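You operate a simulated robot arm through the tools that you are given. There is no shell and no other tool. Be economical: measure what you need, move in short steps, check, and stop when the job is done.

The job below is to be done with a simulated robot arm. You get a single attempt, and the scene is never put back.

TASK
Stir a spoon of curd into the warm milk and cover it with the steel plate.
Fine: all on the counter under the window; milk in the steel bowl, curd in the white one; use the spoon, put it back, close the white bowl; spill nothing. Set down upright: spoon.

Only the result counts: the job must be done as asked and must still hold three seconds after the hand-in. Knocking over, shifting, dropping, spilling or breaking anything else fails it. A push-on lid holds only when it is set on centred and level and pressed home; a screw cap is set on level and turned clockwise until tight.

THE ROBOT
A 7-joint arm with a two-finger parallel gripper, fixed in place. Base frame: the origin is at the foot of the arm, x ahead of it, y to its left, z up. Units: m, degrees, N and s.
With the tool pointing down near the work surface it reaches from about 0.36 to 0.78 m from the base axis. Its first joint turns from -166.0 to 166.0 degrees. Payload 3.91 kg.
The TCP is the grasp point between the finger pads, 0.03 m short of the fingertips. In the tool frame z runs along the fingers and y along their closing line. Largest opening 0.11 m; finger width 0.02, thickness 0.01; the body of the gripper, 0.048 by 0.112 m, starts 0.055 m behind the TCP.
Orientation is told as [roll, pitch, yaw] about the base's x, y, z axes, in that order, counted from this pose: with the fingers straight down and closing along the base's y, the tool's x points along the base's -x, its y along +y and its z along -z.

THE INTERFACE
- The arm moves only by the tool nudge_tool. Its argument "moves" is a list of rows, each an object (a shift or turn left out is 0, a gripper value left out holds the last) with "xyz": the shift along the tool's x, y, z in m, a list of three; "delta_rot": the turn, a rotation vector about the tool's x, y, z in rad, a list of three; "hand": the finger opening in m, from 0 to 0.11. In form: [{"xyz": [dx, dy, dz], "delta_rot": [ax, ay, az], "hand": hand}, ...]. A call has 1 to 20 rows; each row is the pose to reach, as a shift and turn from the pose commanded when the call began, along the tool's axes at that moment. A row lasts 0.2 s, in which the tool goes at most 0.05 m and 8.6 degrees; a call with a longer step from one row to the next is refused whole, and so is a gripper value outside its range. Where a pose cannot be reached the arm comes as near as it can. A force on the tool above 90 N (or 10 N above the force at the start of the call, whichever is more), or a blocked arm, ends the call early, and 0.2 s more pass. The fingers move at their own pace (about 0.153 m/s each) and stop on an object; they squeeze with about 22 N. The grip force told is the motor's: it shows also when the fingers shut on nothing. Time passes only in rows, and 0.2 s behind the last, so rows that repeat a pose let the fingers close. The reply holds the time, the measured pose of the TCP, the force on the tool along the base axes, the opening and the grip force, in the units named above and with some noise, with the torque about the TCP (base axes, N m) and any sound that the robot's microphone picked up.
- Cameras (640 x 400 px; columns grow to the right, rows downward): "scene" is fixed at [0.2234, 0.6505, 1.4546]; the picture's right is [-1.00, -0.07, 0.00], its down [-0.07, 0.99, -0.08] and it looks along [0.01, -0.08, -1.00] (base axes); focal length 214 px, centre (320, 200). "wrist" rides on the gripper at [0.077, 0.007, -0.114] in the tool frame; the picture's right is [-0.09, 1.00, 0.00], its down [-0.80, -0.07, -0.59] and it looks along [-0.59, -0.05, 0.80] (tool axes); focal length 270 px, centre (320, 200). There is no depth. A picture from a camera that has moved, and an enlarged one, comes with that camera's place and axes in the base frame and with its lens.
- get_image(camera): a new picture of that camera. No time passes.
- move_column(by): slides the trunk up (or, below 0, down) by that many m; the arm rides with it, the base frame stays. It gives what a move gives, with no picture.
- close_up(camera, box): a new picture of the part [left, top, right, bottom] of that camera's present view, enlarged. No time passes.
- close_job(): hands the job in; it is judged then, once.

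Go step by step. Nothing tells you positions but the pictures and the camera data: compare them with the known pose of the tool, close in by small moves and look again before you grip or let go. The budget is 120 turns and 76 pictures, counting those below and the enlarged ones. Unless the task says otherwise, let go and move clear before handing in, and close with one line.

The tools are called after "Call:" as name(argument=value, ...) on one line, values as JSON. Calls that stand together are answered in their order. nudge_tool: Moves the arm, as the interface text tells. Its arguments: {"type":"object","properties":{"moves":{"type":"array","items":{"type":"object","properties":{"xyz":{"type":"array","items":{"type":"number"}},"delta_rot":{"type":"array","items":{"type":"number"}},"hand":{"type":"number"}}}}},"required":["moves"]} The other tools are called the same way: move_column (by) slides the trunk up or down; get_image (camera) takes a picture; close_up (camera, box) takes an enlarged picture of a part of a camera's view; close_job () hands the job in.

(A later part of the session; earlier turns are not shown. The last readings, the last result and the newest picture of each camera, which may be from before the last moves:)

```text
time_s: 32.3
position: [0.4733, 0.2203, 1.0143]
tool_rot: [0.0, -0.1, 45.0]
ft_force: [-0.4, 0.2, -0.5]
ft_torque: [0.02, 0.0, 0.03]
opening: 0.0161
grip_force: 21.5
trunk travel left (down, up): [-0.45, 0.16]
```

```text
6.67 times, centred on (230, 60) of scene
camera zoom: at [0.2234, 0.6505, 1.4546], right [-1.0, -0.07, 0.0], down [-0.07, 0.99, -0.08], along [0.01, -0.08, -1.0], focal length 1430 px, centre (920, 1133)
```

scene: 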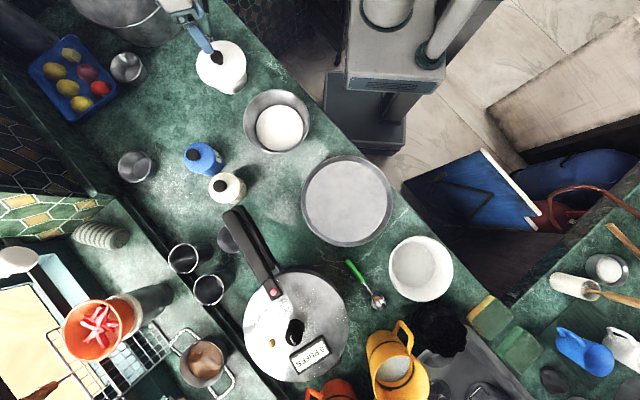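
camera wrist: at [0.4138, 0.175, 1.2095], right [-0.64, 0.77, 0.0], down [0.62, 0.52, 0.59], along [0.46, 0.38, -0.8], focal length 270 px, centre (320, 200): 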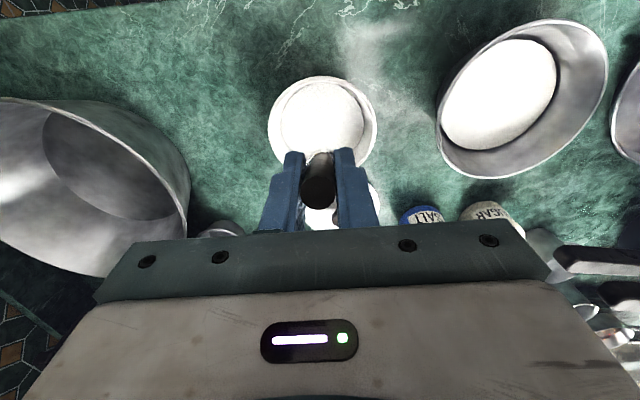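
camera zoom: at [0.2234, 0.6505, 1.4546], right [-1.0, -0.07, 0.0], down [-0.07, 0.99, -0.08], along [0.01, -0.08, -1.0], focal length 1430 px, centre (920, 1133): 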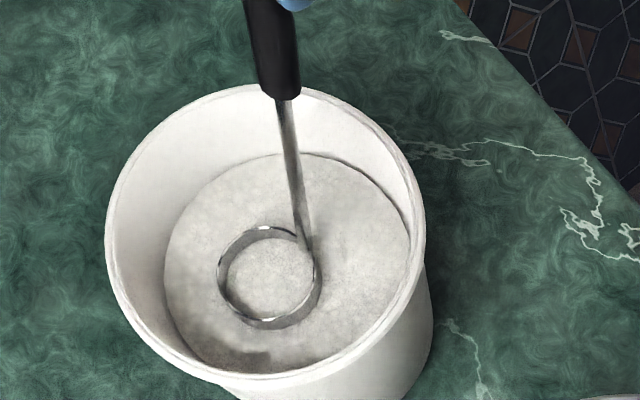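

The cup's rim is just at the curd surface. I'll go about 8 mm deeper, then lift slowly.

Call:
nudge_tool(moves=[{"xyz": [0, 0, 0.003]}, {"xyz": [0, 0, 0.006]}, {"xyz": [0, 0, 0.009]}])

Call:
nudge_tool(moves=[{"xyz": [0, 0, 0]}, {"xyz": [0, 0, -0.005]}, {"xyz": [0, 0, -0.01]}, {"xyz": [0, 0, -0.015]}, {"xyz": [0, 0, -0.02]}, {"xyz": [0, 0, -0.027]}, {"xyz": [0, 0, -0.034]}, {"xyz": [0, 0, -0.042]}, {"xyz": [0, 0, -0.05]}, {"xyz": [0, 0, -0.06]}, {"xyz": [0, 0, -0.07]}, {"xyz": [0, 0, -0.08]}, {"xyz": [0, 0, -0.09]}])

Call:
close_up(camera="scene", box=[190, 30, 270, 90])

```text
time_s: 33.1
position: [0.4722, 0.2188, 1.0062]
tool_rot: [0.0, 0.0, 45.0]
ft_force: [0.1, 0.4, -0.9]
ft_torque: [-0.04, 0.06, -0.03]
opening: 0.0158
grip_force: 21.7
trunk travel left (down, up): [-0.45, 0.16]
```

```text
time_s: 35.9
position: [0.4734, 0.2198, 1.0947]
tool_rot: [0.1, 0.0, 45.0]
ft_force: [0.1, -0.3, -0.9]
ft_torque: [-0.03, 0.04, -0.02]
opening: 0.0159
grip_force: 22.0
trunk travel left (down, up): [-0.45, 0.16]
```

```text
6.67 times, centred on (230, 60) of scene
camera zoom: at [0.2234, 0.6505, 1.4546], right [-1.0, -0.07, 0.0], down [-0.07, 0.99, -0.08], along [0.01, -0.08, -1.0], focal length 1430 px, centre (920, 1133)
```

zoom: 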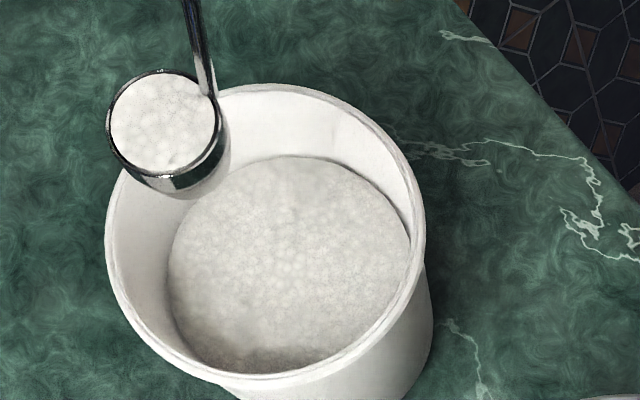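

The cup is full of curd and nothing has spilled. I'll carry it level and slowly over to the milk bowl, whose centre is around (0.352, 0.404).

Call:
nudge_tool(moves=[{"xyz": [0, 0, -0.008]}, {"xyz": [0.001, 0.012, -0.015]}, {"xyz": [0.002, 0.03, -0.015]}, {"xyz": [0.004, 0.055, -0.015]}, {"xyz": [0.006, 0.08, -0.015]}, {"xyz": [0.008, 0.105, -0.015]}, {"xyz": [0.01, 0.13, -0.015]}, {"xyz": [0.012, 0.155, -0.015]}, {"xyz": [0.014, 0.18, -0.015]}, {"xyz": [0.015, 0.2, -0.015]}, {"xyz": [0.0156, 0.2135, -0.015]}, {"xyz": [0.0156, 0.2135, -0.015]}])

Call:
close_up(camera="scene", box=[210, 60, 354, 150])

Call:
get_image(camera="wrist")

```text
time_s: 38.5
position: [0.3109, 0.3577, 1.1105]
tool_rot: [0.0, 0.0, 45.1]
ft_force: [0.4, 0.6, -2.0]
ft_torque: [-0.07, 0.05, 0.0]
opening: 0.0159
grip_force: 22.5
trunk travel left (down, up): [-0.45, 0.16]
```

```text
4.44 times, centred on (282, 105) of scene
camera zoom: at [0.2234, 0.6505, 1.4546], right [-1.0, -0.07, 0.0], down [-0.07, 0.99, -0.08], along [0.01, -0.08, -1.0], focal length 953 px, centre (489, 622)
```

zoom: 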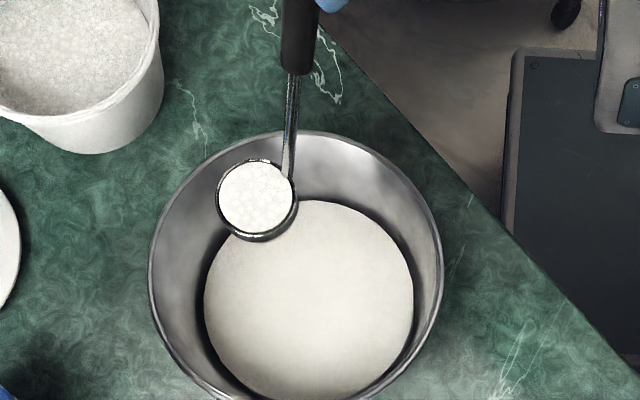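

```text
33 pictures are left
camera wrist: at [0.2506, 0.3099, 1.2238], right [-0.64, 0.77, 0.0], down [0.62, 0.52, 0.59], along [0.46, 0.38, -0.8], focal length 270 px, centre (320, 200)
```

wrist: 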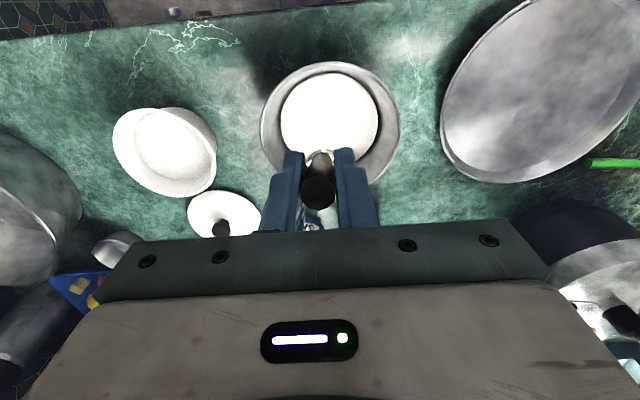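

The cup is over the bowl centre. The milk surface is at about 0.866 and the rim at about 0.90. I'll lower it into the milk and look before tilting.

Call:
nudge_tool(moves=[{"xyz": [0, 0.006, 0.02]}, {"xyz": [0, 0.006, 0.04]}, {"xyz": [0, 0.006, 0.06]}, {"xyz": [0, 0.006, 0.075]}, {"xyz": [0, 0.006, 0.088]}, {"xyz": [0, 0.006, 0.098]}, {"xyz": [0, 0.006, 0.106]}, {"xyz": [0, 0.006, 0.11]}])

Call:
nudge_tool(moves=[{"xyz": [0, 0.0168, 0.0011], "delta_rot": [0.13, 0, 0]}, {"xyz": [0, 0.0332, 0.0043], "delta_rot": [0.26, 0, 0]}, {"xyz": [0, 0.0491, 0.0097], "delta_rot": [0.39, 0, 0]}, {"xyz": [0, 0.0641, 0.017], "delta_rot": [0.52, 0, 0]}, {"xyz": [0, 0.0781, 0.0263], "delta_rot": [0.65, 0, 0]}, {"xyz": [0, 0.0907, 0.0373], "delta_rot": [0.78, 0, 0]}, {"xyz": [0, 0.0907, 0.0373], "delta_rot": [0.78, 0, 0]}])

Call:
close_up(camera="scene", box=[220, 70, 340, 160])

```text
time_s: 40.3
position: [0.3071, 0.3636, 1.0012]
tool_rot: [0.0, 0.0, 45.1]
ft_force: [-0.1, 0.1, -1.1]
ft_torque: [-0.04, 0.06, 0.0]
opening: 0.0159
grip_force: 21.9
trunk travel left (down, up): [-0.45, 0.16]
```

```text
time_s: 41.9
position: [0.2437, 0.4295, 0.9633]
tool_rot: [-44.9, 0.0, 45.1]
ft_force: [0.2, 0.6, -1.3]
ft_torque: [0.02, 0.08, 0.03]
opening: 0.0154
grip_force: 22.6
trunk travel left (down, up): [-0.45, 0.16]
```

```text
4.44 times, centred on (280, 115) of scene
camera zoom: at [0.2234, 0.6505, 1.4546], right [-1.0, -0.07, 0.0], down [-0.07, 0.99, -0.08], along [0.01, -0.08, -1.0], focal length 953 px, centre (498, 578)
```

zoom: 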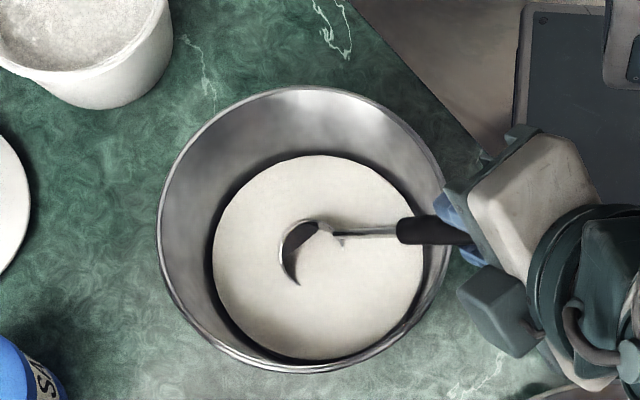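

The curd has tipped out of the tilted cup into the milk. I'll stir in two circles, staying well inside the bowl.

Call:
nudge_tool(moves=[{"xyz": [0.022, 0, 0]}, {"xyz": [0.0156, 0.0111, -0.011]}, {"xyz": [0, 0.0156, -0.0155]}, {"xyz": [-0.0156, 0.0111, -0.011]}, {"xyz": [-0.022, 0, 0]}, {"xyz": [-0.0156, -0.0111, 0.011]}, {"xyz": [0, -0.0156, 0.0155]}, {"xyz": [0.0156, -0.0111, 0.011]}, {"xyz": [0.022, 0, 0]}, {"xyz": [0.0156, 0.0111, -0.011]}, {"xyz": [0, 0.0156, -0.0155]}, {"xyz": [-0.0156, 0.0111, -0.011]}, {"xyz": [-0.022, 0, 0]}, {"xyz": [-0.0156, -0.0111, 0.011]}, {"xyz": [0, -0.0156, 0.0155]}, {"xyz": [0.0156, -0.0111, 0.011]}, {"xyz": [0.022, 0, 0]}, {"xyz": [0.011, 0, 0]}, {"xyz": [0, 0, 0]}])

Call:
close_up(camera="scene", box=[220, 70, 340, 160])

```text
time_s: 45.9
position: [0.2412, 0.4286, 0.9648]
tool_rot: [-44.8, 0.0, 45.0]
ft_force: [-0.5, 0.4, -0.3]
ft_torque: [0.06, 0.08, 0.02]
opening: 0.0155
grip_force: 21.8
trunk travel left (down, up): [-0.45, 0.16]
```

```text
4.44 times, centred on (280, 115) of scene
camera zoom: at [0.2234, 0.6505, 1.4546], right [-1.0, -0.07, 0.0], down [-0.07, 0.99, -0.08], along [0.01, -0.08, -1.0], focal length 953 px, centre (498, 578)
```

zoom: 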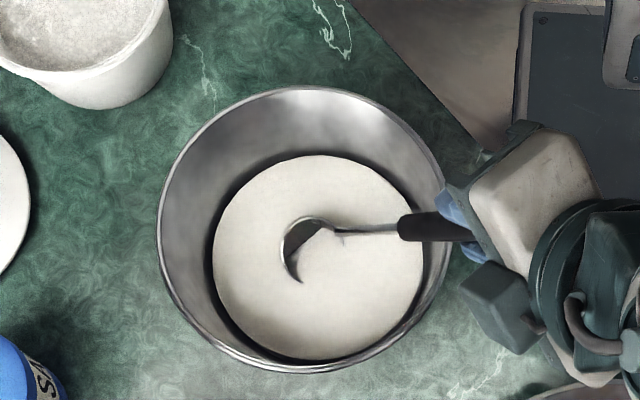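

The stirring is done and nothing has spilled. I'll lift the cup clear of the milk and tilt it further so it drains fully into the bowl.

Call:
nudge_tool(moves=[{"xyz": [0, -0.0106, -0.0107]}, {"xyz": [0, -0.0211, -0.0214]}, {"xyz": [0, -0.0317, -0.032]}, {"xyz": [0, -0.0422, -0.0427]}, {"xyz": [0, -0.0261, -0.0417], "delta_rot": [0.125, 0, 0]}, {"xyz": [0, -0.0103, -0.0387], "delta_rot": [0.25, 0, 0]}, {"xyz": [0, 0.0051, -0.0338], "delta_rot": [0.375, 0, 0]}, {"xyz": [0, 0.0196, -0.0269], "delta_rot": [0.5, 0, 0]}, {"xyz": [0, 0.0323, -0.019], "delta_rot": [0.616, 0, 0]}, {"xyz": [0, 0.0323, -0.019], "delta_rot": [0.616, 0, 0]}])

Call:
close_up(camera="scene", box=[220, 70, 340, 160])

```text
time_s: 48.1
position: [0.2177, 0.4536, 0.953]
tool_rot: [-80.1, 0.0, 45.0]
ft_force: [0.9, 0.7, -0.6]
ft_torque: [0.06, 0.08, 0.0]
opening: 0.0158
grip_force: 21.8
trunk travel left (down, up): [-0.45, 0.16]
```

```text
4.44 times, centred on (280, 115) of scene
camera zoom: at [0.2234, 0.6505, 1.4546], right [-1.0, -0.07, 0.0], down [-0.07, 0.99, -0.08], along [0.01, -0.08, -1.0], focal length 953 px, centre (498, 578)
```

zoom: 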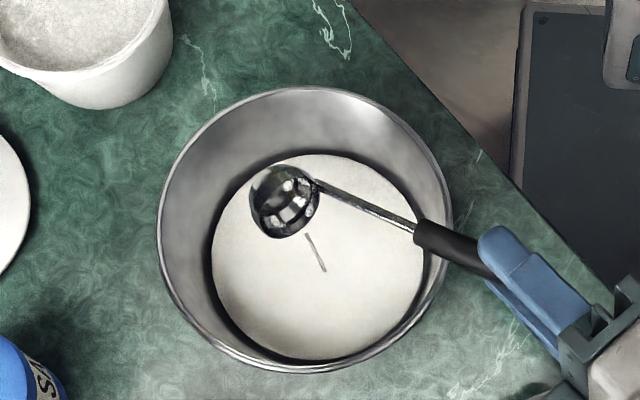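

The cup is empty. To be sure everything is mixed, I'll go back in and stir a little more.

Call:
nudge_tool(moves=[{"xyz": [0, -0.0161, 0.001], "delta_rot": [-0.125, 0, 0]}, {"xyz": [0, -0.0319, 0.004], "delta_rot": [-0.25, 0, 0]}, {"xyz": [0, -0.0473, 0.0089], "delta_rot": [-0.375, 0, 0]}, {"xyz": [0, -0.0618, 0.0158], "delta_rot": [-0.5, 0, 0]}, {"xyz": [0, -0.0745, 0.0237], "delta_rot": [-0.616, 0, 0]}, {"xyz": [0, -0.0597, 0.0263], "delta_rot": [-0.616, 0, 0]}, {"xyz": [0, -0.0449, 0.0289], "delta_rot": [-0.616, 0, 0]}, {"xyz": [0, -0.0301, 0.0315], "delta_rot": [-0.616, 0, 0]}, {"xyz": [0, -0.0154, 0.0341], "delta_rot": [-0.616, 0, 0]}])

Call:
nudge_tool(moves=[{"xyz": [0.022, 0, 0]}, {"xyz": [0.0156, 0.0111, -0.011]}, {"xyz": [0, 0.0156, -0.0155]}, {"xyz": [-0.0156, 0.0111, -0.011]}, {"xyz": [-0.022, 0, 0]}, {"xyz": [-0.0156, -0.0111, 0.011]}, {"xyz": [0, -0.0156, 0.0155]}, {"xyz": [0.0156, -0.0111, 0.011]}, {"xyz": [0.022, 0, 0]}, {"xyz": [0.0156, 0.0111, -0.011]}, {"xyz": [0, 0.0156, -0.0155]}, {"xyz": [-0.0156, 0.0111, -0.011]}, {"xyz": [-0.022, 0, 0]}, {"xyz": [-0.0156, -0.0111, 0.011]}, {"xyz": [0, -0.0156, 0.0155]}, {"xyz": [0.0156, -0.0111, 0.011]}, {"xyz": [0.022, 0, 0]}, {"xyz": [0.011, 0, 0]}, {"xyz": [0, 0, 0]}])

Call:
nudge_tool(moves=[{"xyz": [0, -0.0106, -0.0107]}, {"xyz": [0, -0.0211, -0.0214]}, {"xyz": [0, -0.0317, -0.032]}, {"xyz": [0, -0.0422, -0.0427]}, {"xyz": [0, -0.0261, -0.0417], "delta_rot": [0.125, 0, 0]}, {"xyz": [0, -0.0103, -0.0387], "delta_rot": [0.25, 0, 0]}, {"xyz": [0, 0.0051, -0.0338], "delta_rot": [0.375, 0, 0]}, {"xyz": [0, 0.0196, -0.0269], "delta_rot": [0.5, 0, 0]}, {"xyz": [0, 0.0323, -0.019], "delta_rot": [0.616, 0, 0]}, {"xyz": [0, 0.0323, -0.019], "delta_rot": [0.616, 0, 0]}, {"xyz": [0, 0.0323, -0.019], "delta_rot": [0.616, 0, 0]}, {"xyz": [0, 0.0323, -0.019], "delta_rot": [0.616, 0, 0]}])

Call:
close_up(camera="scene", box=[220, 70, 340, 160])

```text
time_s: 50.1
position: [0.2417, 0.4261, 0.9621]
tool_rot: [-44.7, 0.0, 45.0]
ft_force: [0.2, -0.3, -0.3]
ft_torque: [0.01, 0.11, 0.05]
opening: 0.0158
grip_force: 22.0
trunk travel left (down, up): [-0.45, 0.16]
```

```text
time_s: 54.1
position: [0.2416, 0.4292, 0.9631]
tool_rot: [-44.7, 0.0, 45.0]
ft_force: [0.7, 0.0, -0.6]
ft_torque: [0.03, 0.11, 0.03]
opening: 0.0155
grip_force: 21.6
trunk travel left (down, up): [-0.45, 0.16]
```

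```text
time_s: 56.7
position: [0.2177, 0.454, 0.9522]
tool_rot: [-80.1, -0.1, 44.9]
ft_force: [0.7, 0.2, -0.3]
ft_torque: [0.06, 0.14, -0.01]
opening: 0.0158
grip_force: 21.3
trunk travel left (down, up): [-0.45, 0.16]
```

```text
4.44 times, centred on (280, 115) of scene
camera zoom: at [0.2234, 0.6505, 1.4546], right [-1.0, -0.07, 0.0], down [-0.07, 0.99, -0.08], along [0.01, -0.08, -1.0], focal length 953 px, centre (498, 578)
```

zoom: 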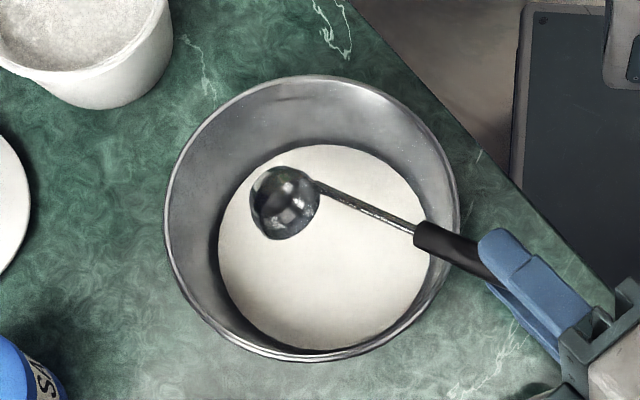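

The curd is fully mixed in, the cup is empty and the spoon has drained. The bowl shifted about 6 mm during the stir, so I'll take more care. I'll lift the spoon, bring it upright and check it.

Call:
nudge_tool(moves=[{"xyz": [0, -0.0197, -0.0035]}, {"xyz": [0, -0.0394, -0.007]}, {"xyz": [0, -0.0557, -0.006], "delta_rot": [-0.127, 0, 0]}, {"xyz": [0, -0.0718, -0.0029], "delta_rot": [-0.254, 0, 0]}, {"xyz": [0, -0.0874, 0.0023], "delta_rot": [-0.381, 0, 0]}, {"xyz": [0, -0.1021, 0.0093], "delta_rot": [-0.508, 0, 0]}, {"xyz": [0, -0.1159, 0.0182], "delta_rot": [-0.635, 0, 0]}, {"xyz": [0, -0.1284, 0.0287], "delta_rot": [-0.762, 0, 0]}, {"xyz": [0, -0.1396, 0.0407], "delta_rot": [-0.889, 0, 0]}, {"xyz": [0, -0.1491, 0.054], "delta_rot": [-1.016, 0, 0]}, {"xyz": [0, -0.1568, 0.0684], "delta_rot": [-1.143, 0, 0]}, {"xyz": [0, -0.1626, 0.0838], "delta_rot": [-1.27, 0, 0]}, {"xyz": [0, -0.1664, 0.0996], "delta_rot": [-1.396, 0, 0]}, {"xyz": [0, -0.1664, 0.0996], "delta_rot": [-1.396, 0, 0]}])

Call:
close_up(camera="scene", box=[210, 60, 354, 150])

```text
time_s: 59.7
position: [0.3049, 0.3643, 1.101]
tool_rot: [0.1, 0.0, 45.1]
ft_force: [0.6, 0.4, -1.2]
ft_torque: [0.01, 0.03, 0.0]
opening: 0.0158
grip_force: 22.4
trunk travel left (down, up): [-0.45, 0.16]
```

```text
4.44 times, centred on (282, 105) of scene
camera zoom: at [0.2234, 0.6505, 1.4546], right [-1.0, -0.07, 0.0], down [-0.07, 0.99, -0.08], along [0.01, -0.08, -1.0], focal length 953 px, centre (489, 622)
```

zoom: 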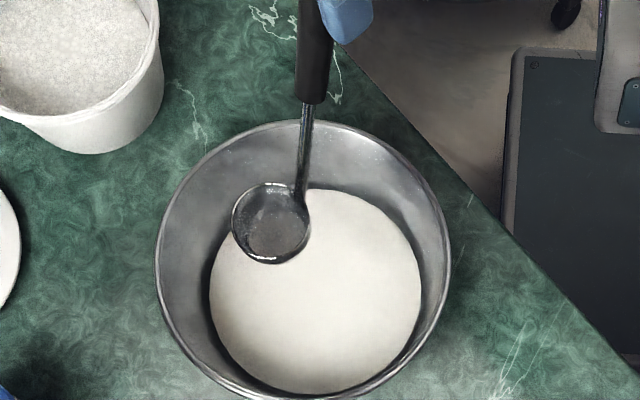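

The cup is empty and hangs level. I'll carry it back towards its home spot.

Call:
nudge_tool(moves=[{"xyz": [0.0, -0.02, -0.01]}, {"xyz": [0.002, -0.06, -0.01]}, {"xyz": [0.003, -0.1, -0.01]}, {"xyz": [0.004, -0.14, -0.01]}, {"xyz": [0.005, -0.18, -0.01]}, {"xyz": [0.006, -0.22, -0.01]}, {"xyz": [0.008, -0.26, -0.01]}, {"xyz": [0.009, -0.3, -0.01]}, {"xyz": [0.0102, -0.33, -0.01]}, {"xyz": [0.0102, -0.3468, -0.01]}, {"xyz": [0.0102, -0.3468, 0.02]}, {"xyz": [0.0102, -0.3468, 0.02]}])

Call:
close_up(camera="scene", box=[130, 0, 290, 100])

```text
time_s: 62.3
position: [0.5447, 0.1099, 1.0784]
tool_rot: [-0.1, 0.0, 45.0]
ft_force: [0.1, 0.1, -1.0]
ft_torque: [-0.04, 0.06, -0.01]
opening: 0.0157
grip_force: 21.9
trunk travel left (down, up): [-0.45, 0.16]
```

```text
4.00 times, centred on (210, 50) of scene
camera zoom: at [0.2234, 0.6505, 1.4546], right [-1.0, -0.07, 0.0], down [-0.07, 0.99, -0.08], along [0.01, -0.08, -1.0], focal length 858 px, centre (760, 800)
```

zoom: 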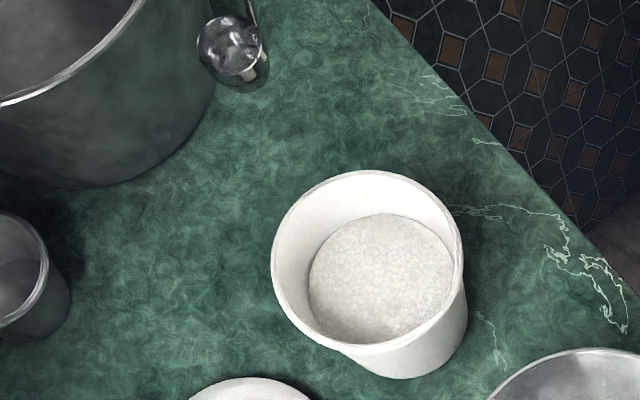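

The view matches the one taken right after picking it up. I'm lowering to the counter.

Call:
nudge_tool(moves=[{"xyz": [0, 0, 0.03]}, {"xyz": [0, 0, 0.06]}, {"xyz": [0, 0, 0.08]}, {"xyz": [0, 0, 0.087]}, {"xyz": [0, 0, 0.09]}])

Call:
nudge_tool(moves=[{"xyz": [0, 0, 0.0015]}, {"xyz": [0, 0, 0.0025]}])

```text
time_s: 63.5
position: [0.5438, 0.1108, 0.9907]
tool_rot: [0.0, 0.0, 45.0]
ft_force: [0.6, -1.0, -0.9]
ft_torque: [-0.02, 0.05, -0.01]
opening: 0.0159
grip_force: 22.3
trunk travel left (down, up): [-0.45, 0.16]
```

```text
time_s: 64.1
position: [0.5436, 0.1105, 0.9893]
tool_rot: [0.0, 0.0, 45.0]
ft_force: [0.2, -0.1, 0.3]
ft_torque: [0.04, -0.04, -0.01]
opening: 0.0156
grip_force: 22.0
trunk travel left (down, up): [-0.45, 0.16]
```

Call:
nudge_tool(moves=[{"xyz": [0, 0, 0.0015]}, {"xyz": [0, 0, 0.0015]}])

```text
time_s: 64.7
position: [0.5437, 0.1103, 0.988]
tool_rot: [-0.1, -0.1, 45.0]
ft_force: [-1.9, -2.7, 12.3]
ft_torque: [0.26, -0.27, -0.02]
opening: 0.0158
grip_force: 22.3
trunk travel left (down, up): [-0.45, 0.16]
```

It touched down at 12 N. I'll ease up 1 mm, open slowly and rise straight up.

Call:
nudge_tool(moves=[{"xyz": [0, 0, -0.0012]}, {"xyz": [0, 0, -0.0012], "hand": 0.017}, {"xyz": [0, 0, -0.0012], "hand": 0.024}, {"xyz": [0, 0, -0.0012], "hand": 0.04}, {"xyz": [0, 0, -0.0012], "hand": 0.07}, {"xyz": [0, 0, -0.02]}, {"xyz": [0, 0, -0.05]}, {"xyz": [0, 0, -0.08]}, {"xyz": [0, 0, -0.11]}])

Call:
get_image(camera="wrist")

```text
time_s: 66.7
position: [0.5433, 0.1121, 1.0957]
tool_rot: [0.0, 0.0, 45.0]
ft_force: [-0.3, 0.4, -0.4]
ft_torque: [0.01, 0.0, 0.02]
opening: 0.07
grip_force: 0.0
trunk travel left (down, up): [-0.45, 0.16]
```

```text
26 pictures are left
camera wrist: at [0.4831, 0.0633, 1.2088], right [-0.64, 0.77, 0.0], down [0.62, 0.52, 0.59], along [0.46, 0.38, -0.8], focal length 270 px, centre (320, 200)
```

wrist: 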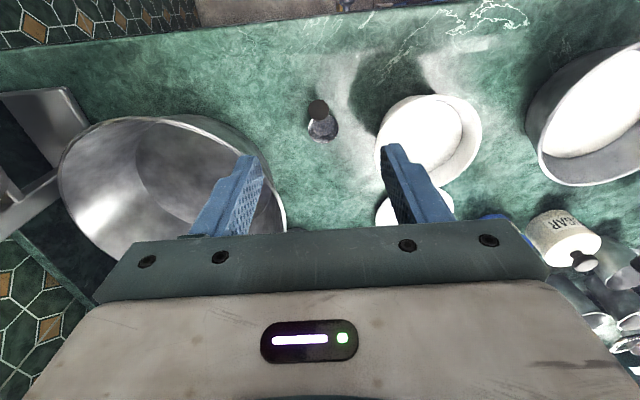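

The spoon stands upright in its place. Next I'll fetch the lid.

Call:
nudge_tool(moves=[{"xyz": [-0.03, 0.0175, 0], "delta_rot": [0, 0, 0.054]}, {"xyz": [-0.06, 0.035, 0], "delta_rot": [0, 0, 0.108]}, {"xyz": [-0.0905, 0.0525, 0], "delta_rot": [0, 0, 0.163]}, {"xyz": [-0.121, 0.07, 0.005], "delta_rot": [0, 0, 0.217]}, {"xyz": [-0.151, 0.0873, 0.01], "delta_rot": [0, 0, 0.271]}, {"xyz": [-0.181, 0.1047, 0.02], "delta_rot": [0, 0, 0.326]}, {"xyz": [-0.2113, 0.122, 0.035], "delta_rot": [0, 0, 0.38]}, {"xyz": [-0.2415, 0.1396, 0.055], "delta_rot": [0, 0, 0.4346]}, {"xyz": [-0.2415, 0.1396, 0.095], "delta_rot": [0, 0, 0.4346]}, {"xyz": [-0.2415, 0.1396, 0.135], "delta_rot": [0, 0, 0.4346]}])

Call:
get_image(camera="wrist")

```text
time_s: 68.9
position: [0.6171, 0.377, 0.9627]
tool_rot: [-0.1, -0.1, 20.0]
ft_force: [-0.6, 0.5, -0.4]
ft_torque: [0.04, -0.05, 0.01]
opening: 0.0701
grip_force: 0.0
trunk travel left (down, up): [-0.45, 0.16]
```

```text
25 pictures are left
camera wrist: at [0.5408, 0.3586, 1.076], right [-0.26, 0.97, 0.0], down [0.78, 0.21, 0.59], along [0.57, 0.15, -0.8], focal length 270 px, centre (320, 200)
```

wrist: 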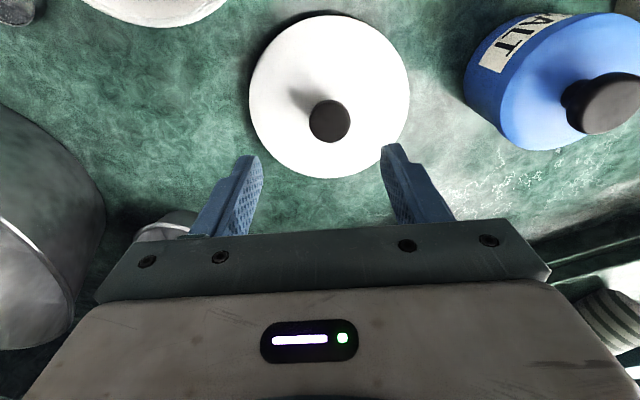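

The knob is about 7 mm to the right of centre. I'll correct and descend around it.

Call:
nudge_tool(moves=[{"xyz": [0.001, 0.0065, 0.02]}, {"xyz": [0.001, 0.0065, 0.04]}, {"xyz": [0.001, 0.0065, 0.055]}, {"xyz": [0.001, 0.0065, 0.066]}])

Call:
close_up(camera="wrist", box=[200, 80, 440, 230])

```text
time_s: 69.9
position: [0.6136, 0.3858, 0.8975]
tool_rot: [0.0, 0.0, 20.1]
ft_force: [0.4, 0.7, -0.5]
ft_torque: [0.02, 0.03, 0.01]
opening: 0.0697
grip_force: 0.2
trunk travel left (down, up): [-0.45, 0.16]
```

```text
2.67 times, centred on (320, 155) of wrist
camera zoom: at [0.5386, 0.3668, 1.0097], right [-0.26, 0.97, 0.0], down [0.78, 0.21, 0.59], along [0.57, 0.15, -0.8], focal length 721 px, centre (320, 320)
```

zoom: 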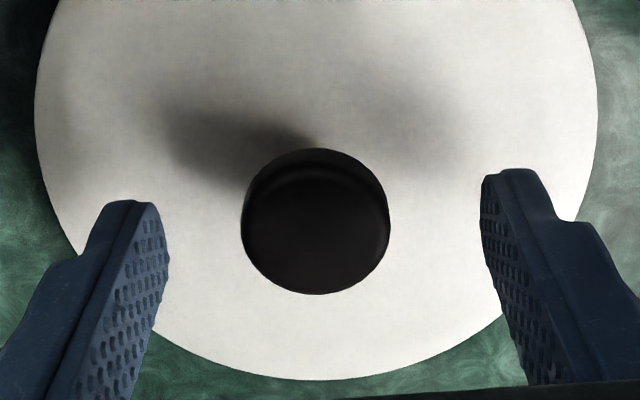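

The alignment is within a few mm. I'll descend the last bit and grip.

Call:
nudge_tool(moves=[{"xyz": [0.001, -0.001, 0.006]}, {"xyz": [0.001, -0.001, 0.0105]}, {"xyz": [0.001, -0.001, 0.0105], "hand": 0.045}, {"xyz": [0.001, -0.001, 0.0105], "hand": 0.0}, {"xyz": [0.001, -0.001, 0.0105], "hand": 0.0}, {"xyz": [0.001, -0.001, 0.0105], "hand": 0.0}])

Call:
nudge_tool(moves=[{"xyz": [0, 0, -0.004]}, {"xyz": [0, 0, -0.012]}, {"xyz": [0, 0, -0.025]}, {"xyz": [0, 0, -0.045]}, {"xyz": [0, 0, -0.07]}, {"xyz": [0, 0, -0.1]}, {"xyz": [0, 0, -0.13]}])

Call:
get_image(camera="wrist")

```text
time_s: 71.3
position: [0.6118, 0.3855, 0.8868]
tool_rot: [0.1, 0.1, 20.1]
ft_force: [1.1, -0.4, 0.8]
ft_torque: [-0.04, -0.04, 0.01]
opening: 0.0306
grip_force: 22.2
trunk travel left (down, up): [-0.45, 0.16]
```

```text
time_s: 72.9
position: [0.6104, 0.387, 1.0151]
tool_rot: [0.1, -0.1, 20.1]
ft_force: [-0.2, 0.4, -0.3]
ft_torque: [0.0, 0.0, 0.01]
opening: 0.0304
grip_force: 21.7
trunk travel left (down, up): [-0.45, 0.16]
```

```text
23 pictures are left
camera wrist: at [0.5348, 0.3678, 1.1284], right [-0.26, 0.97, 0.0], down [0.78, 0.21, 0.59], along [0.57, 0.15, -0.8], focal length 270 px, centre (320, 200)
```

wrist: 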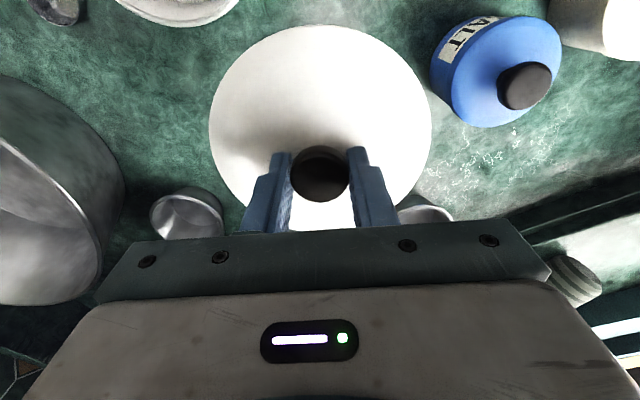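

The lid is held exactly as before. I'll carry it over the pot, whose rim hasn't moved.

Call:
nudge_tool(moves=[{"xyz": [0, 0, -0.02]}, {"xyz": [0.022, -0.0139, -0.02]}, {"xyz": [0.0446, -0.0277, -0.02]}, {"xyz": [0.067, -0.0416, -0.02]}, {"xyz": [0.0893, -0.0555, -0.02]}, {"xyz": [0.1116, -0.0693, -0.02]}, {"xyz": [0.1339, -0.0832, -0.02]}, {"xyz": [0.1339, -0.0832, -0.02]}])

Call:
nudge_tool(moves=[{"xyz": [0, 0, 0]}])

Call:
nudge_tool(moves=[{"xyz": [0, 0, 0]}])

Call:
nudge_tool(moves=[{"xyz": [0, 0, 0]}])

Call:
close_up(camera="scene", box=[100, 0, 340, 150])

```text
time_s: 74.7
position: [0.5141, 0.262, 1.0335]
tool_rot: [0.0, 0.0, 20.1]
ft_force: [0.4, 0.9, 0.0]
ft_torque: [0.02, 0.0, 0.01]
opening: 0.0303
grip_force: 22.0
trunk travel left (down, up): [-0.45, 0.16]
```

```text
time_s: 75.1
position: [0.5132, 0.262, 1.0341]
tool_rot: [0.0, 0.0, 20.1]
ft_force: [-0.2, -0.2, -0.4]
ft_torque: [-0.02, -0.04, -0.02]
opening: 0.0307
grip_force: 21.7
trunk travel left (down, up): [-0.45, 0.16]
```

```text
time_s: 75.5
position: [0.5139, 0.2627, 1.0335]
tool_rot: [-0.1, 0.1, 20.1]
ft_force: [-0.1, 0.4, -0.4]
ft_torque: [-0.03, 0.0, -0.01]
opening: 0.0305
grip_force: 22.0
trunk travel left (down, up): [-0.45, 0.16]
```

```text
time_s: 75.9
position: [0.5137, 0.2619, 1.0336]
tool_rot: [0.0, 0.1, 20.0]
ft_force: [0.7, -0.3, -1.3]
ft_torque: [-0.01, 0.0, 0.0]
opening: 0.0304
grip_force: 22.1
trunk travel left (down, up): [-0.45, 0.16]
```

```text
2.67 times, centred on (220, 75) of scene
camera zoom: at [0.2234, 0.6505, 1.4546], right [-1.0, -0.07, 0.0], down [-0.07, 0.99, -0.08], along [0.01, -0.08, -1.0], focal length 572 px, centre (587, 533)
```

zoom: 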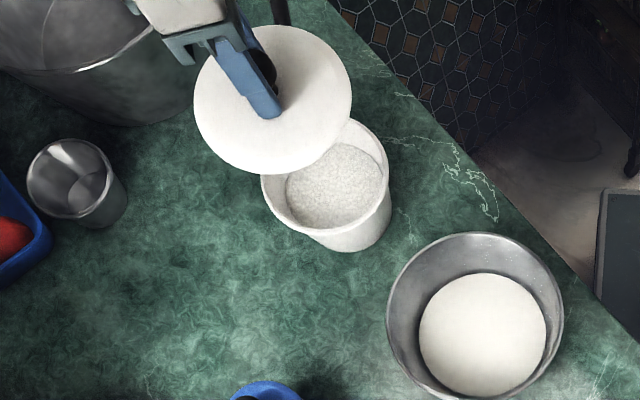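

The tool is centred to about 1 mm. I'm lowering gently onto the pot.

Call:
nudge_tool(moves=[{"xyz": [-0.0005, -0.0005, 0.02]}, {"xyz": [-0.0005, -0.0005, 0.045]}, {"xyz": [-0.0005, -0.0005, 0.065]}, {"xyz": [-0.0005, -0.0005, 0.078]}])

Call:
nudge_tool(moves=[{"xyz": [0, 0, 0.003]}, {"xyz": [0, 0, 0.006]}])

Call:
close_up(camera="scene", box=[170, 20, 266, 100])

```text
time_s: 76.9
position: [0.5167, 0.2614, 0.9544]
tool_rot: [-0.1, 0.1, 20.1]
ft_force: [0.2, -0.4, -0.9]
ft_torque: [0.01, 0.0, 0.0]
opening: 0.0303
grip_force: 22.0
trunk travel left (down, up): [-0.45, 0.16]
```

```text
time_s: 77.5
position: [0.5163, 0.2608, 0.9493]
tool_rot: [0.0, 0.0, 20.1]
ft_force: [-1.1, 0.3, -0.6]
ft_torque: [0.02, 0.01, 0.0]
opening: 0.0306
grip_force: 21.5
trunk travel left (down, up): [-0.45, 0.16]
```

```text
5.00 times, centred on (218, 60) of scene
camera zoom: at [0.2234, 0.6505, 1.4546], right [-1.0, -0.07, 0.0], down [-0.07, 0.99, -0.08], along [0.01, -0.08, -1.0], focal length 1072 px, centre (830, 900)
```

zoom: 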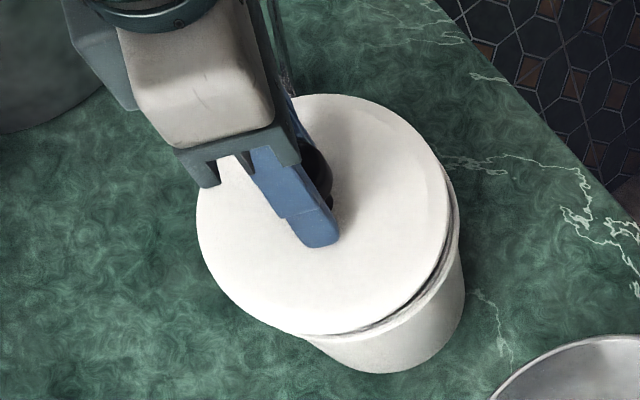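

Call:
nudge_tool(moves=[{"xyz": [0.001, 0, 0.002]}, {"xyz": [0.001, 0, 0.004]}])

Call:
nudge_tool(moves=[{"xyz": [0, 0, 0.0015]}, {"xyz": [0, 0, 0.003]}])

```text
time_s: 78.1
position: [0.5145, 0.2603, 0.946]
tool_rot: [-0.1, 0.0, 20.0]
ft_force: [0.3, 0.5, -0.7]
ft_torque: [-0.02, 0.0, 0.03]
opening: 0.0304
grip_force: 21.9
trunk travel left (down, up): [-0.45, 0.16]
```

```text
time_s: 78.7
position: [0.5147, 0.2588, 0.9431]
tool_rot: [0.0, 0.0, 20.1]
ft_force: [-0.2, -0.2, 0.5]
ft_torque: [-0.03, -0.02, -0.03]
opening: 0.0304
grip_force: 21.9
trunk travel left (down, up): [-0.45, 0.16]
```

Call:
nudge_tool(moves=[{"xyz": [0, 0, 0.0015]}, {"xyz": [0, 0, 0.002]}])

Call:
nudge_tool(moves=[{"xyz": [0, 0, 0.001]}, {"xyz": [0, 0, 0.002]}])

```text
time_s: 79.3
position: [0.5155, 0.2605, 0.9428]
tool_rot: [0.0, 0.1, 20.0]
ft_force: [0.9, -0.4, 0.9]
ft_torque: [-0.03, -0.04, 0.01]
opening: 0.0305
grip_force: 22.0
trunk travel left (down, up): [-0.45, 0.16]
```

```text
time_s: 79.9
position: [0.5144, 0.2602, 0.9423]
tool_rot: [0.0, -0.1, 20.1]
ft_force: [-1.0, -0.2, 17.4]
ft_torque: [-0.06, 0.2, 0.05]
opening: 0.0307
grip_force: 22.3
trunk travel left (down, up): [-0.45, 0.16]
```

It made contact at the original seating height. I'll press it home with moderate force.

Call:
nudge_tool(moves=[{"xyz": [0, 0, 0.002]}, {"xyz": [0, 0, 0.004]}, {"xyz": [0, 0, 0.006]}])

Call:
close_up(camera="scene", box=[170, 20, 266, 100])

```text
time_s: 80.7
position: [0.5152, 0.2609, 0.9409]
tool_rot: [0.0, -0.8, 20.1]
ft_force: [4.6, 0.1, 56.8]
ft_torque: [0.48, 0.31, 0.13]
opening: 0.0303
grip_force: 21.5
trunk travel left (down, up): [-0.45, 0.16]
```

```text
5.00 times, centred on (218, 60) of scene
camera zoom: at [0.2234, 0.6505, 1.4546], right [-1.0, -0.07, 0.0], down [-0.07, 0.99, -0.08], along [0.01, -0.08, -1.0], focal length 1072 px, centre (830, 900)
```

zoom: 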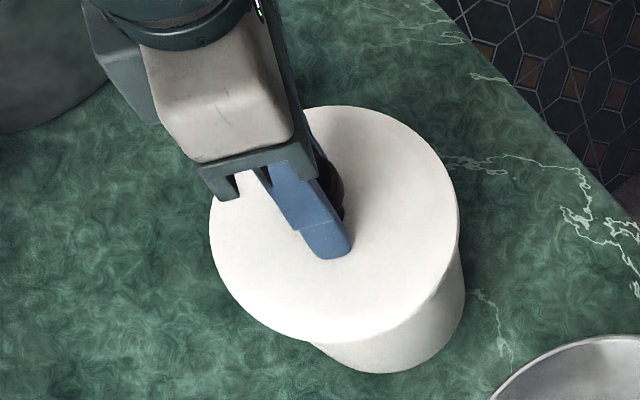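

The lid is level and seated with no gap. I'll relieve the load, release and rise.

Call:
nudge_tool(moves=[{"xyz": [0, 0, -0.004]}, {"xyz": [0, 0, -0.0075]}, {"xyz": [0, 0, -0.0075], "hand": 0.035}, {"xyz": [0, 0, -0.0075], "hand": 0.05}, {"xyz": [0, 0, -0.0075], "hand": 0.08}, {"xyz": [0, 0, -0.03]}, {"xyz": [0, 0, -0.07]}, {"xyz": [0, 0, -0.11]}, {"xyz": [0, 0, -0.15]}])

Call:
close_up(camera="scene", box=[170, 0, 330, 160])

```text
time_s: 82.7
position: [0.5147, 0.2616, 1.0844]
tool_rot: [0.0, 0.0, 20.1]
ft_force: [0.5, -0.1, -0.6]
ft_torque: [0.01, 0.0, -0.01]
opening: 0.08
grip_force: 0.0
trunk travel left (down, up): [-0.45, 0.16]
```

```text
2.50 times, centred on (250, 80) of scene
camera zoom: at [0.2234, 0.6505, 1.4546], right [-1.0, -0.07, 0.0], down [-0.07, 0.99, -0.08], along [0.01, -0.08, -1.0], focal length 536 px, centre (495, 500)
```

zoom: 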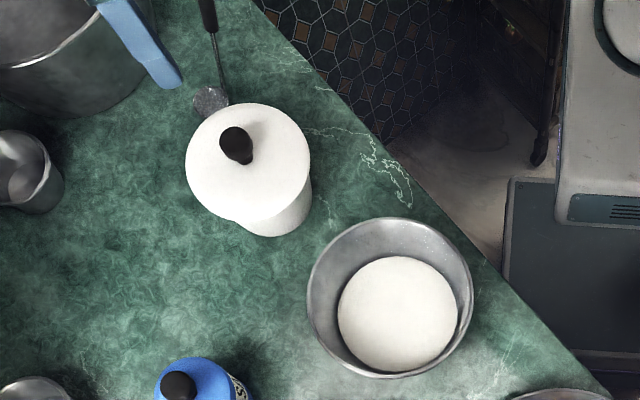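

The pot is closed and the spoon stands beside it. Now I'll swing over to inspect the steel plate.

Call:
nudge_tool(moves=[{"xyz": [0.033, 0.0276, -0.01], "delta_rot": [0, 0, -0.096]}, {"xyz": [0.0662, 0.0551, -0.02], "delta_rot": [0, 0, -0.192]}, {"xyz": [0.0993, 0.0827, -0.03], "delta_rot": [0, 0, -0.288]}, {"xyz": [0.1324, 0.1102, -0.03], "delta_rot": [0, 0, -0.384]}, {"xyz": [0.1655, 0.1378, -0.03], "delta_rot": [0, 0, -0.48]}, {"xyz": [0.1985, 0.1654, -0.03], "delta_rot": [0, 0, -0.576]}, {"xyz": [0.2316, 0.1929, -0.03], "delta_rot": [0, 0, -0.672]}, {"xyz": [0.2647, 0.2205, -0.03], "delta_rot": [0, 0, -0.768]}, {"xyz": [0.2978, 0.248, -0.03], "delta_rot": [0, 0, -0.864]}, {"xyz": [0.3309, 0.2756, -0.03], "delta_rot": [0, 0, -0.96]}])

Call:
get_image(camera="wrist")

Call:
close_up(camera="scene", box=[220, 80, 420, 260])

```text
time_s: 84.9
position: [0.1105, 0.4039, 1.1157]
tool_rot: [0.0, 0.0, 75.3]
ft_force: [-0.2, -0.4, 0.8]
ft_torque: [0.01, 0.04, 0.0]
opening: 0.0801
grip_force: 0.0
trunk travel left (down, up): [-0.45, 0.16]
```

```text
18 pictures are left
camera wrist: at [0.0835, 0.333, 1.2276], right [-0.94, 0.34, 0.0], down [0.27, 0.76, 0.59], along [0.2, 0.56, -0.8], focal length 270 px, centre (320, 200)
```

wrist: 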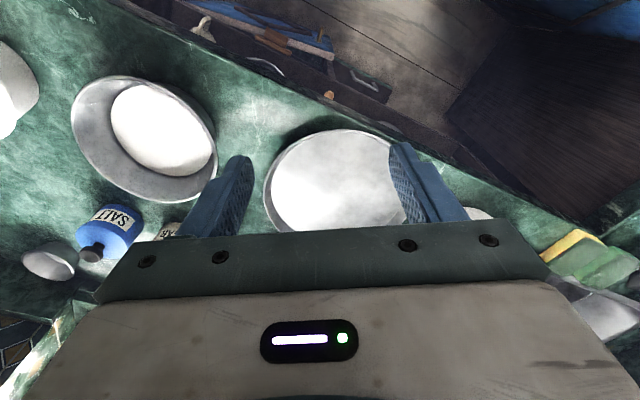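

```text
2.22 times, centred on (320, 170) of scene
camera zoom: at [0.2234, 0.6505, 1.4546], right [-1.0, -0.07, 0.0], down [-0.07, 0.99, -0.08], along [0.01, -0.08, -1.0], focal length 477 px, centre (320, 267)
```

zoom: 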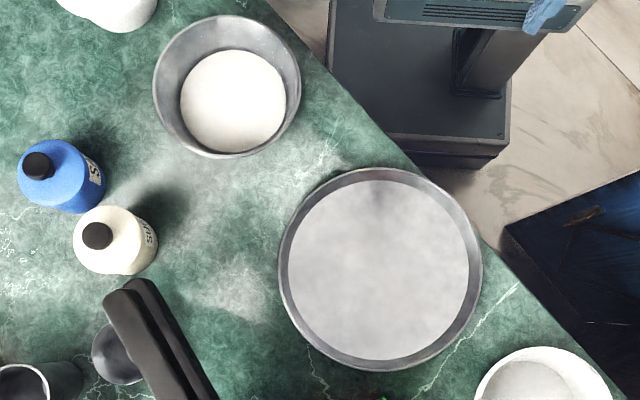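

The plate is a low-rimmed thali, and it overhangs the counter's front edge by roughly 1.5 cm. That edge is where a finger could go underneath, so I'll look closer.

Call:
close_up(camera="wrist", box=[250, 90, 490, 240])

Call:
close_up(camera="scene", box=[330, 130, 426, 230])

```text
2.67 times, centred on (370, 165) of wrist
camera zoom: at [0.0835, 0.333, 1.2276], right [-0.94, 0.34, 0.0], down [0.27, 0.76, 0.59], along [0.2, 0.56, -0.8], focal length 721 px, centre (187, 293)
```

zoom: 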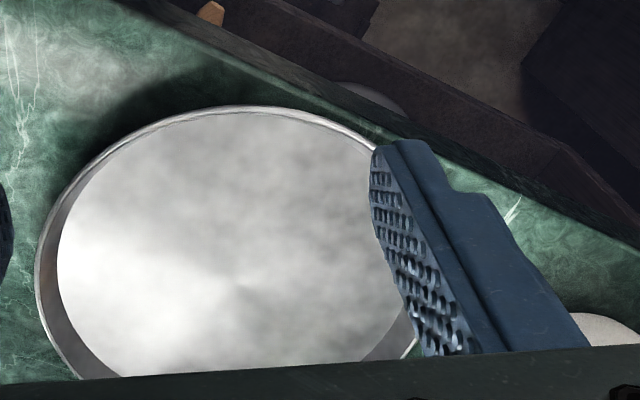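

```text
4.00 times, centred on (378, 180) of scene
camera zoom: at [0.2234, 0.6505, 1.4546], right [-1.0, -0.07, 0.0], down [-0.07, 0.99, -0.08], along [0.01, -0.08, -1.0], focal length 858 px, centre (88, 280)
```

zoom: 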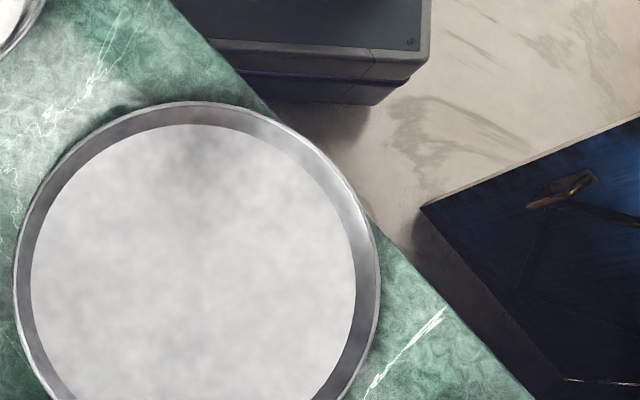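

The plate is a rimmed tray about 3 cm tall with slightly flared walls, so I'll pinch its wall. I'll go above its -x side near (0.023, 0.60), with the fingers closing across the wall.

Call:
nudge_tool(moves=[{"xyz": [-0.0279, 0.0224, 0.0243], "delta_rot": [0, 0, -0.043], "hand": 0.05}, {"xyz": [-0.0558, 0.0448, 0.0486], "delta_rot": [0, 0, -0.086]}, {"xyz": [-0.0837, 0.0672, 0.0728], "delta_rot": [0, 0, -0.129]}, {"xyz": [-0.1116, 0.0896, 0.0971], "delta_rot": [0, 0, -0.171]}, {"xyz": [-0.1395, 0.112, 0.1214], "delta_rot": [0, 0, -0.214]}, {"xyz": [-0.1674, 0.1344, 0.1457], "delta_rot": [0, 0, -0.257]}, {"xyz": [-0.1674, 0.1344, 0.1457], "delta_rot": [0, 0, -0.257]}])

Call:
get_image(camera="wrist")

```text
time_s: 86.5
position: [0.0243, 0.6026, 0.972]
tool_rot: [0.0, 0.0, 89.9]
ft_force: [-0.3, -0.7, -0.3]
ft_torque: [-0.02, 0.01, 0.0]
opening: 0.0501
grip_force: 0.0
trunk travel left (down, up): [-0.45, 0.16]
```

```text
14 pictures are left
camera wrist: at [0.0162, 0.5268, 1.0843], right [-1.0, 0.09, 0.0], down [0.07, 0.8, 0.59], along [0.05, 0.59, -0.8], focal length 270 px, centre (320, 200)
```

wrist: 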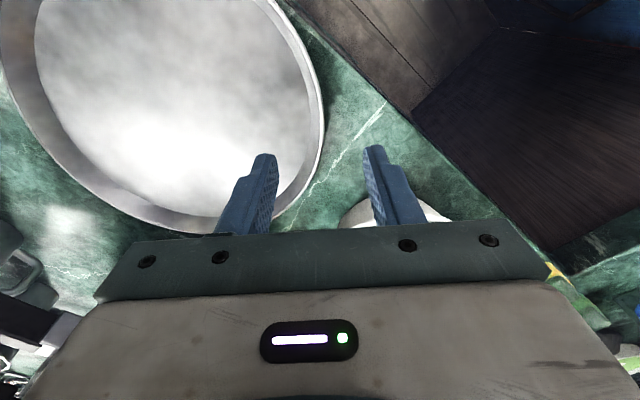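

Call:
close_up(camera="wrist", box=[260, 70, 380, 170])

```text
4.00 times, centred on (320, 120) of wrist
camera zoom: at [0.0162, 0.5268, 1.0843], right [-1.0, 0.09, 0.0], down [0.07, 0.8, 0.59], along [0.05, 0.59, -0.8], focal length 1081 px, centre (320, 520)
```

zoom: 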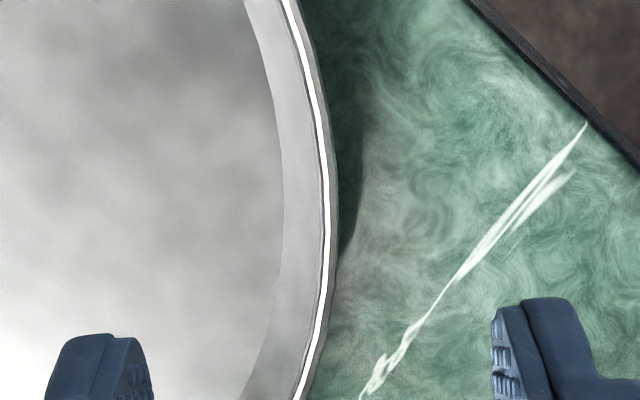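

The rim is at x≈0.022, almost under the tool, and the wall flares about 20°. I'll tilt to match, narrow the fingers and come down straddling the wall.

Call:
nudge_tool(moves=[{"xyz": [0.002, 0.0043, 0], "delta_rot": [0.1, 0, 0], "hand": 0.036}, {"xyz": [0.002, 0.0043, 0], "delta_rot": [0.2, 0, 0]}, {"xyz": [0.002, 0.0043, 0.01], "delta_rot": [0.3, 0, 0]}, {"xyz": [0.002, 0.0043, 0.04], "delta_rot": [0.3, 0, 0]}, {"xyz": [0.002, 0.0043, 0.065], "delta_rot": [0.3, 0, 0]}, {"xyz": [0.002, 0.0043, 0.08], "delta_rot": [0.3, 0, 0]}])

Call:
close_up(camera="wrist", box=[220, 90, 420, 230])

```text
time_s: 87.9
position: [0.019, 0.6008, 0.8887]
tool_rot: [-17.2, 0.0, 89.9]
ft_force: [-1.2, -0.1, -1.1]
ft_torque: [0.0, -0.01, 0.02]
opening: 0.0361
grip_force: 0.1
trunk travel left (down, up): [-0.45, 0.16]
```

```text
2.86 times, centred on (320, 160) of wrist
camera zoom: at [-0.0229, 0.5254, 0.9944], right [-0.95, 0.09, -0.29], down [-0.11, 0.8, 0.59], along [0.29, 0.59, -0.75], focal length 772 px, centre (320, 314)
```

zoom: 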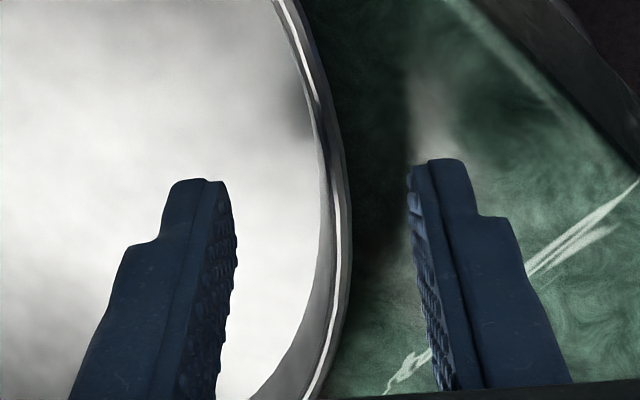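

The wall stands between the pads. I'll make a small correction, go 1 cm further down and close.

Call:
nudge_tool(moves=[{"xyz": [0.008, 0.004, 0.004]}, {"xyz": [0.008, 0.0058, 0.0087]}])

Call:
nudge_tool(moves=[{"hand": 0.02}, {"hand": 0.008}, {"hand": 0.0}, {"hand": 0.0}, {"hand": 0.0}])

Call:
close_up(camera="wrist", box=[220, 90, 420, 230])

```text
time_s: 88.5
position: [0.0147, 0.5929, 0.8777]
tool_rot: [-17.2, 0.0, 89.7]
ft_force: [0.2, 0.5, 0.5]
ft_torque: [-0.02, 0.04, -0.03]
opening: 0.036
grip_force: 0.0
trunk travel left (down, up): [-0.45, 0.16]
```

```text
time_s: 89.7
position: [0.0159, 0.5931, 0.8788]
tool_rot: [-17.2, 0.0, 89.7]
ft_force: [2.8, -1.1, 3.8]
ft_torque: [0.47, -0.39, -0.31]
opening: 0.0047
grip_force: 21.7
trunk travel left (down, up): [-0.45, 0.16]
```

```text
2.86 times, centred on (320, 160) of wrist
camera zoom: at [-0.0254, 0.5168, 0.9848], right [-0.95, 0.09, -0.29], down [-0.11, 0.8, 0.59], along [0.29, 0.59, -0.75], focal length 772 px, centre (320, 314)
```

zoom: 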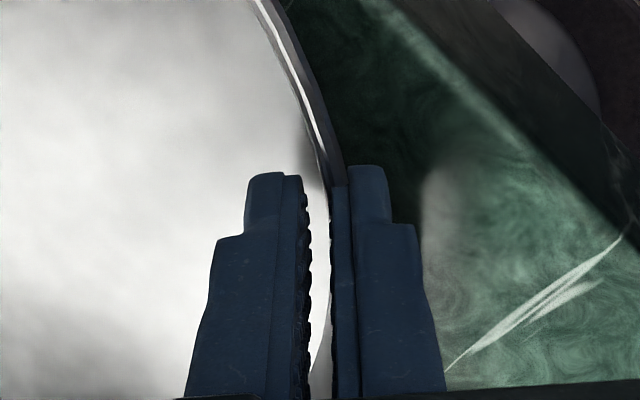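

The wall is gripped at an opening of 4.7 mm. I'll lift slowly a couple of centimetres and check for sag.

Call:
nudge_tool(moves=[{"xyz": [0, -0.0009, -0.0029]}, {"xyz": [0, -0.0018, -0.0057]}, {"xyz": [0, -0.003, -0.0096]}, {"xyz": [0, -0.0044, -0.0143]}, {"xyz": [0, -0.0059, -0.0191]}, {"xyz": [0, -0.0074, -0.0239]}])

Call:
close_up(camera="scene", box=[240, 110, 440, 260])

```text
time_s: 91.1
position: [0.0155, 0.5919, 0.9035]
tool_rot: [-17.2, 0.0, 90.0]
ft_force: [-0.5, 0.6, -2.1]
ft_torque: [-0.05, 0.17, 0.0]
opening: 0.0024
grip_force: 22.2
trunk travel left (down, up): [-0.45, 0.16]
```

```text
2.67 times, centred on (340, 185) of scene
camera zoom: at [0.2234, 0.6505, 1.4546], right [-1.0, -0.07, 0.0], down [-0.07, 0.99, -0.08], along [0.01, -0.08, -1.0], focal length 572 px, centre (267, 240)
```

zoom: 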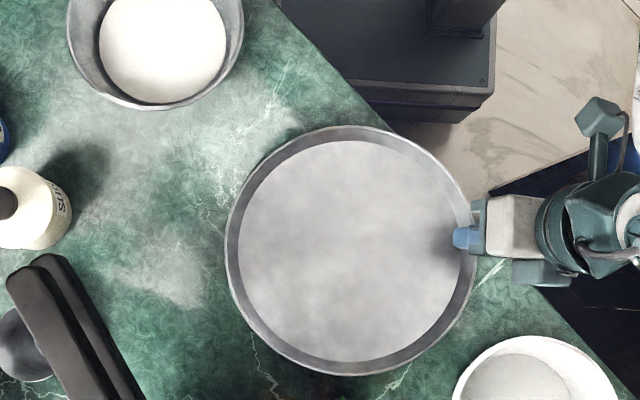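

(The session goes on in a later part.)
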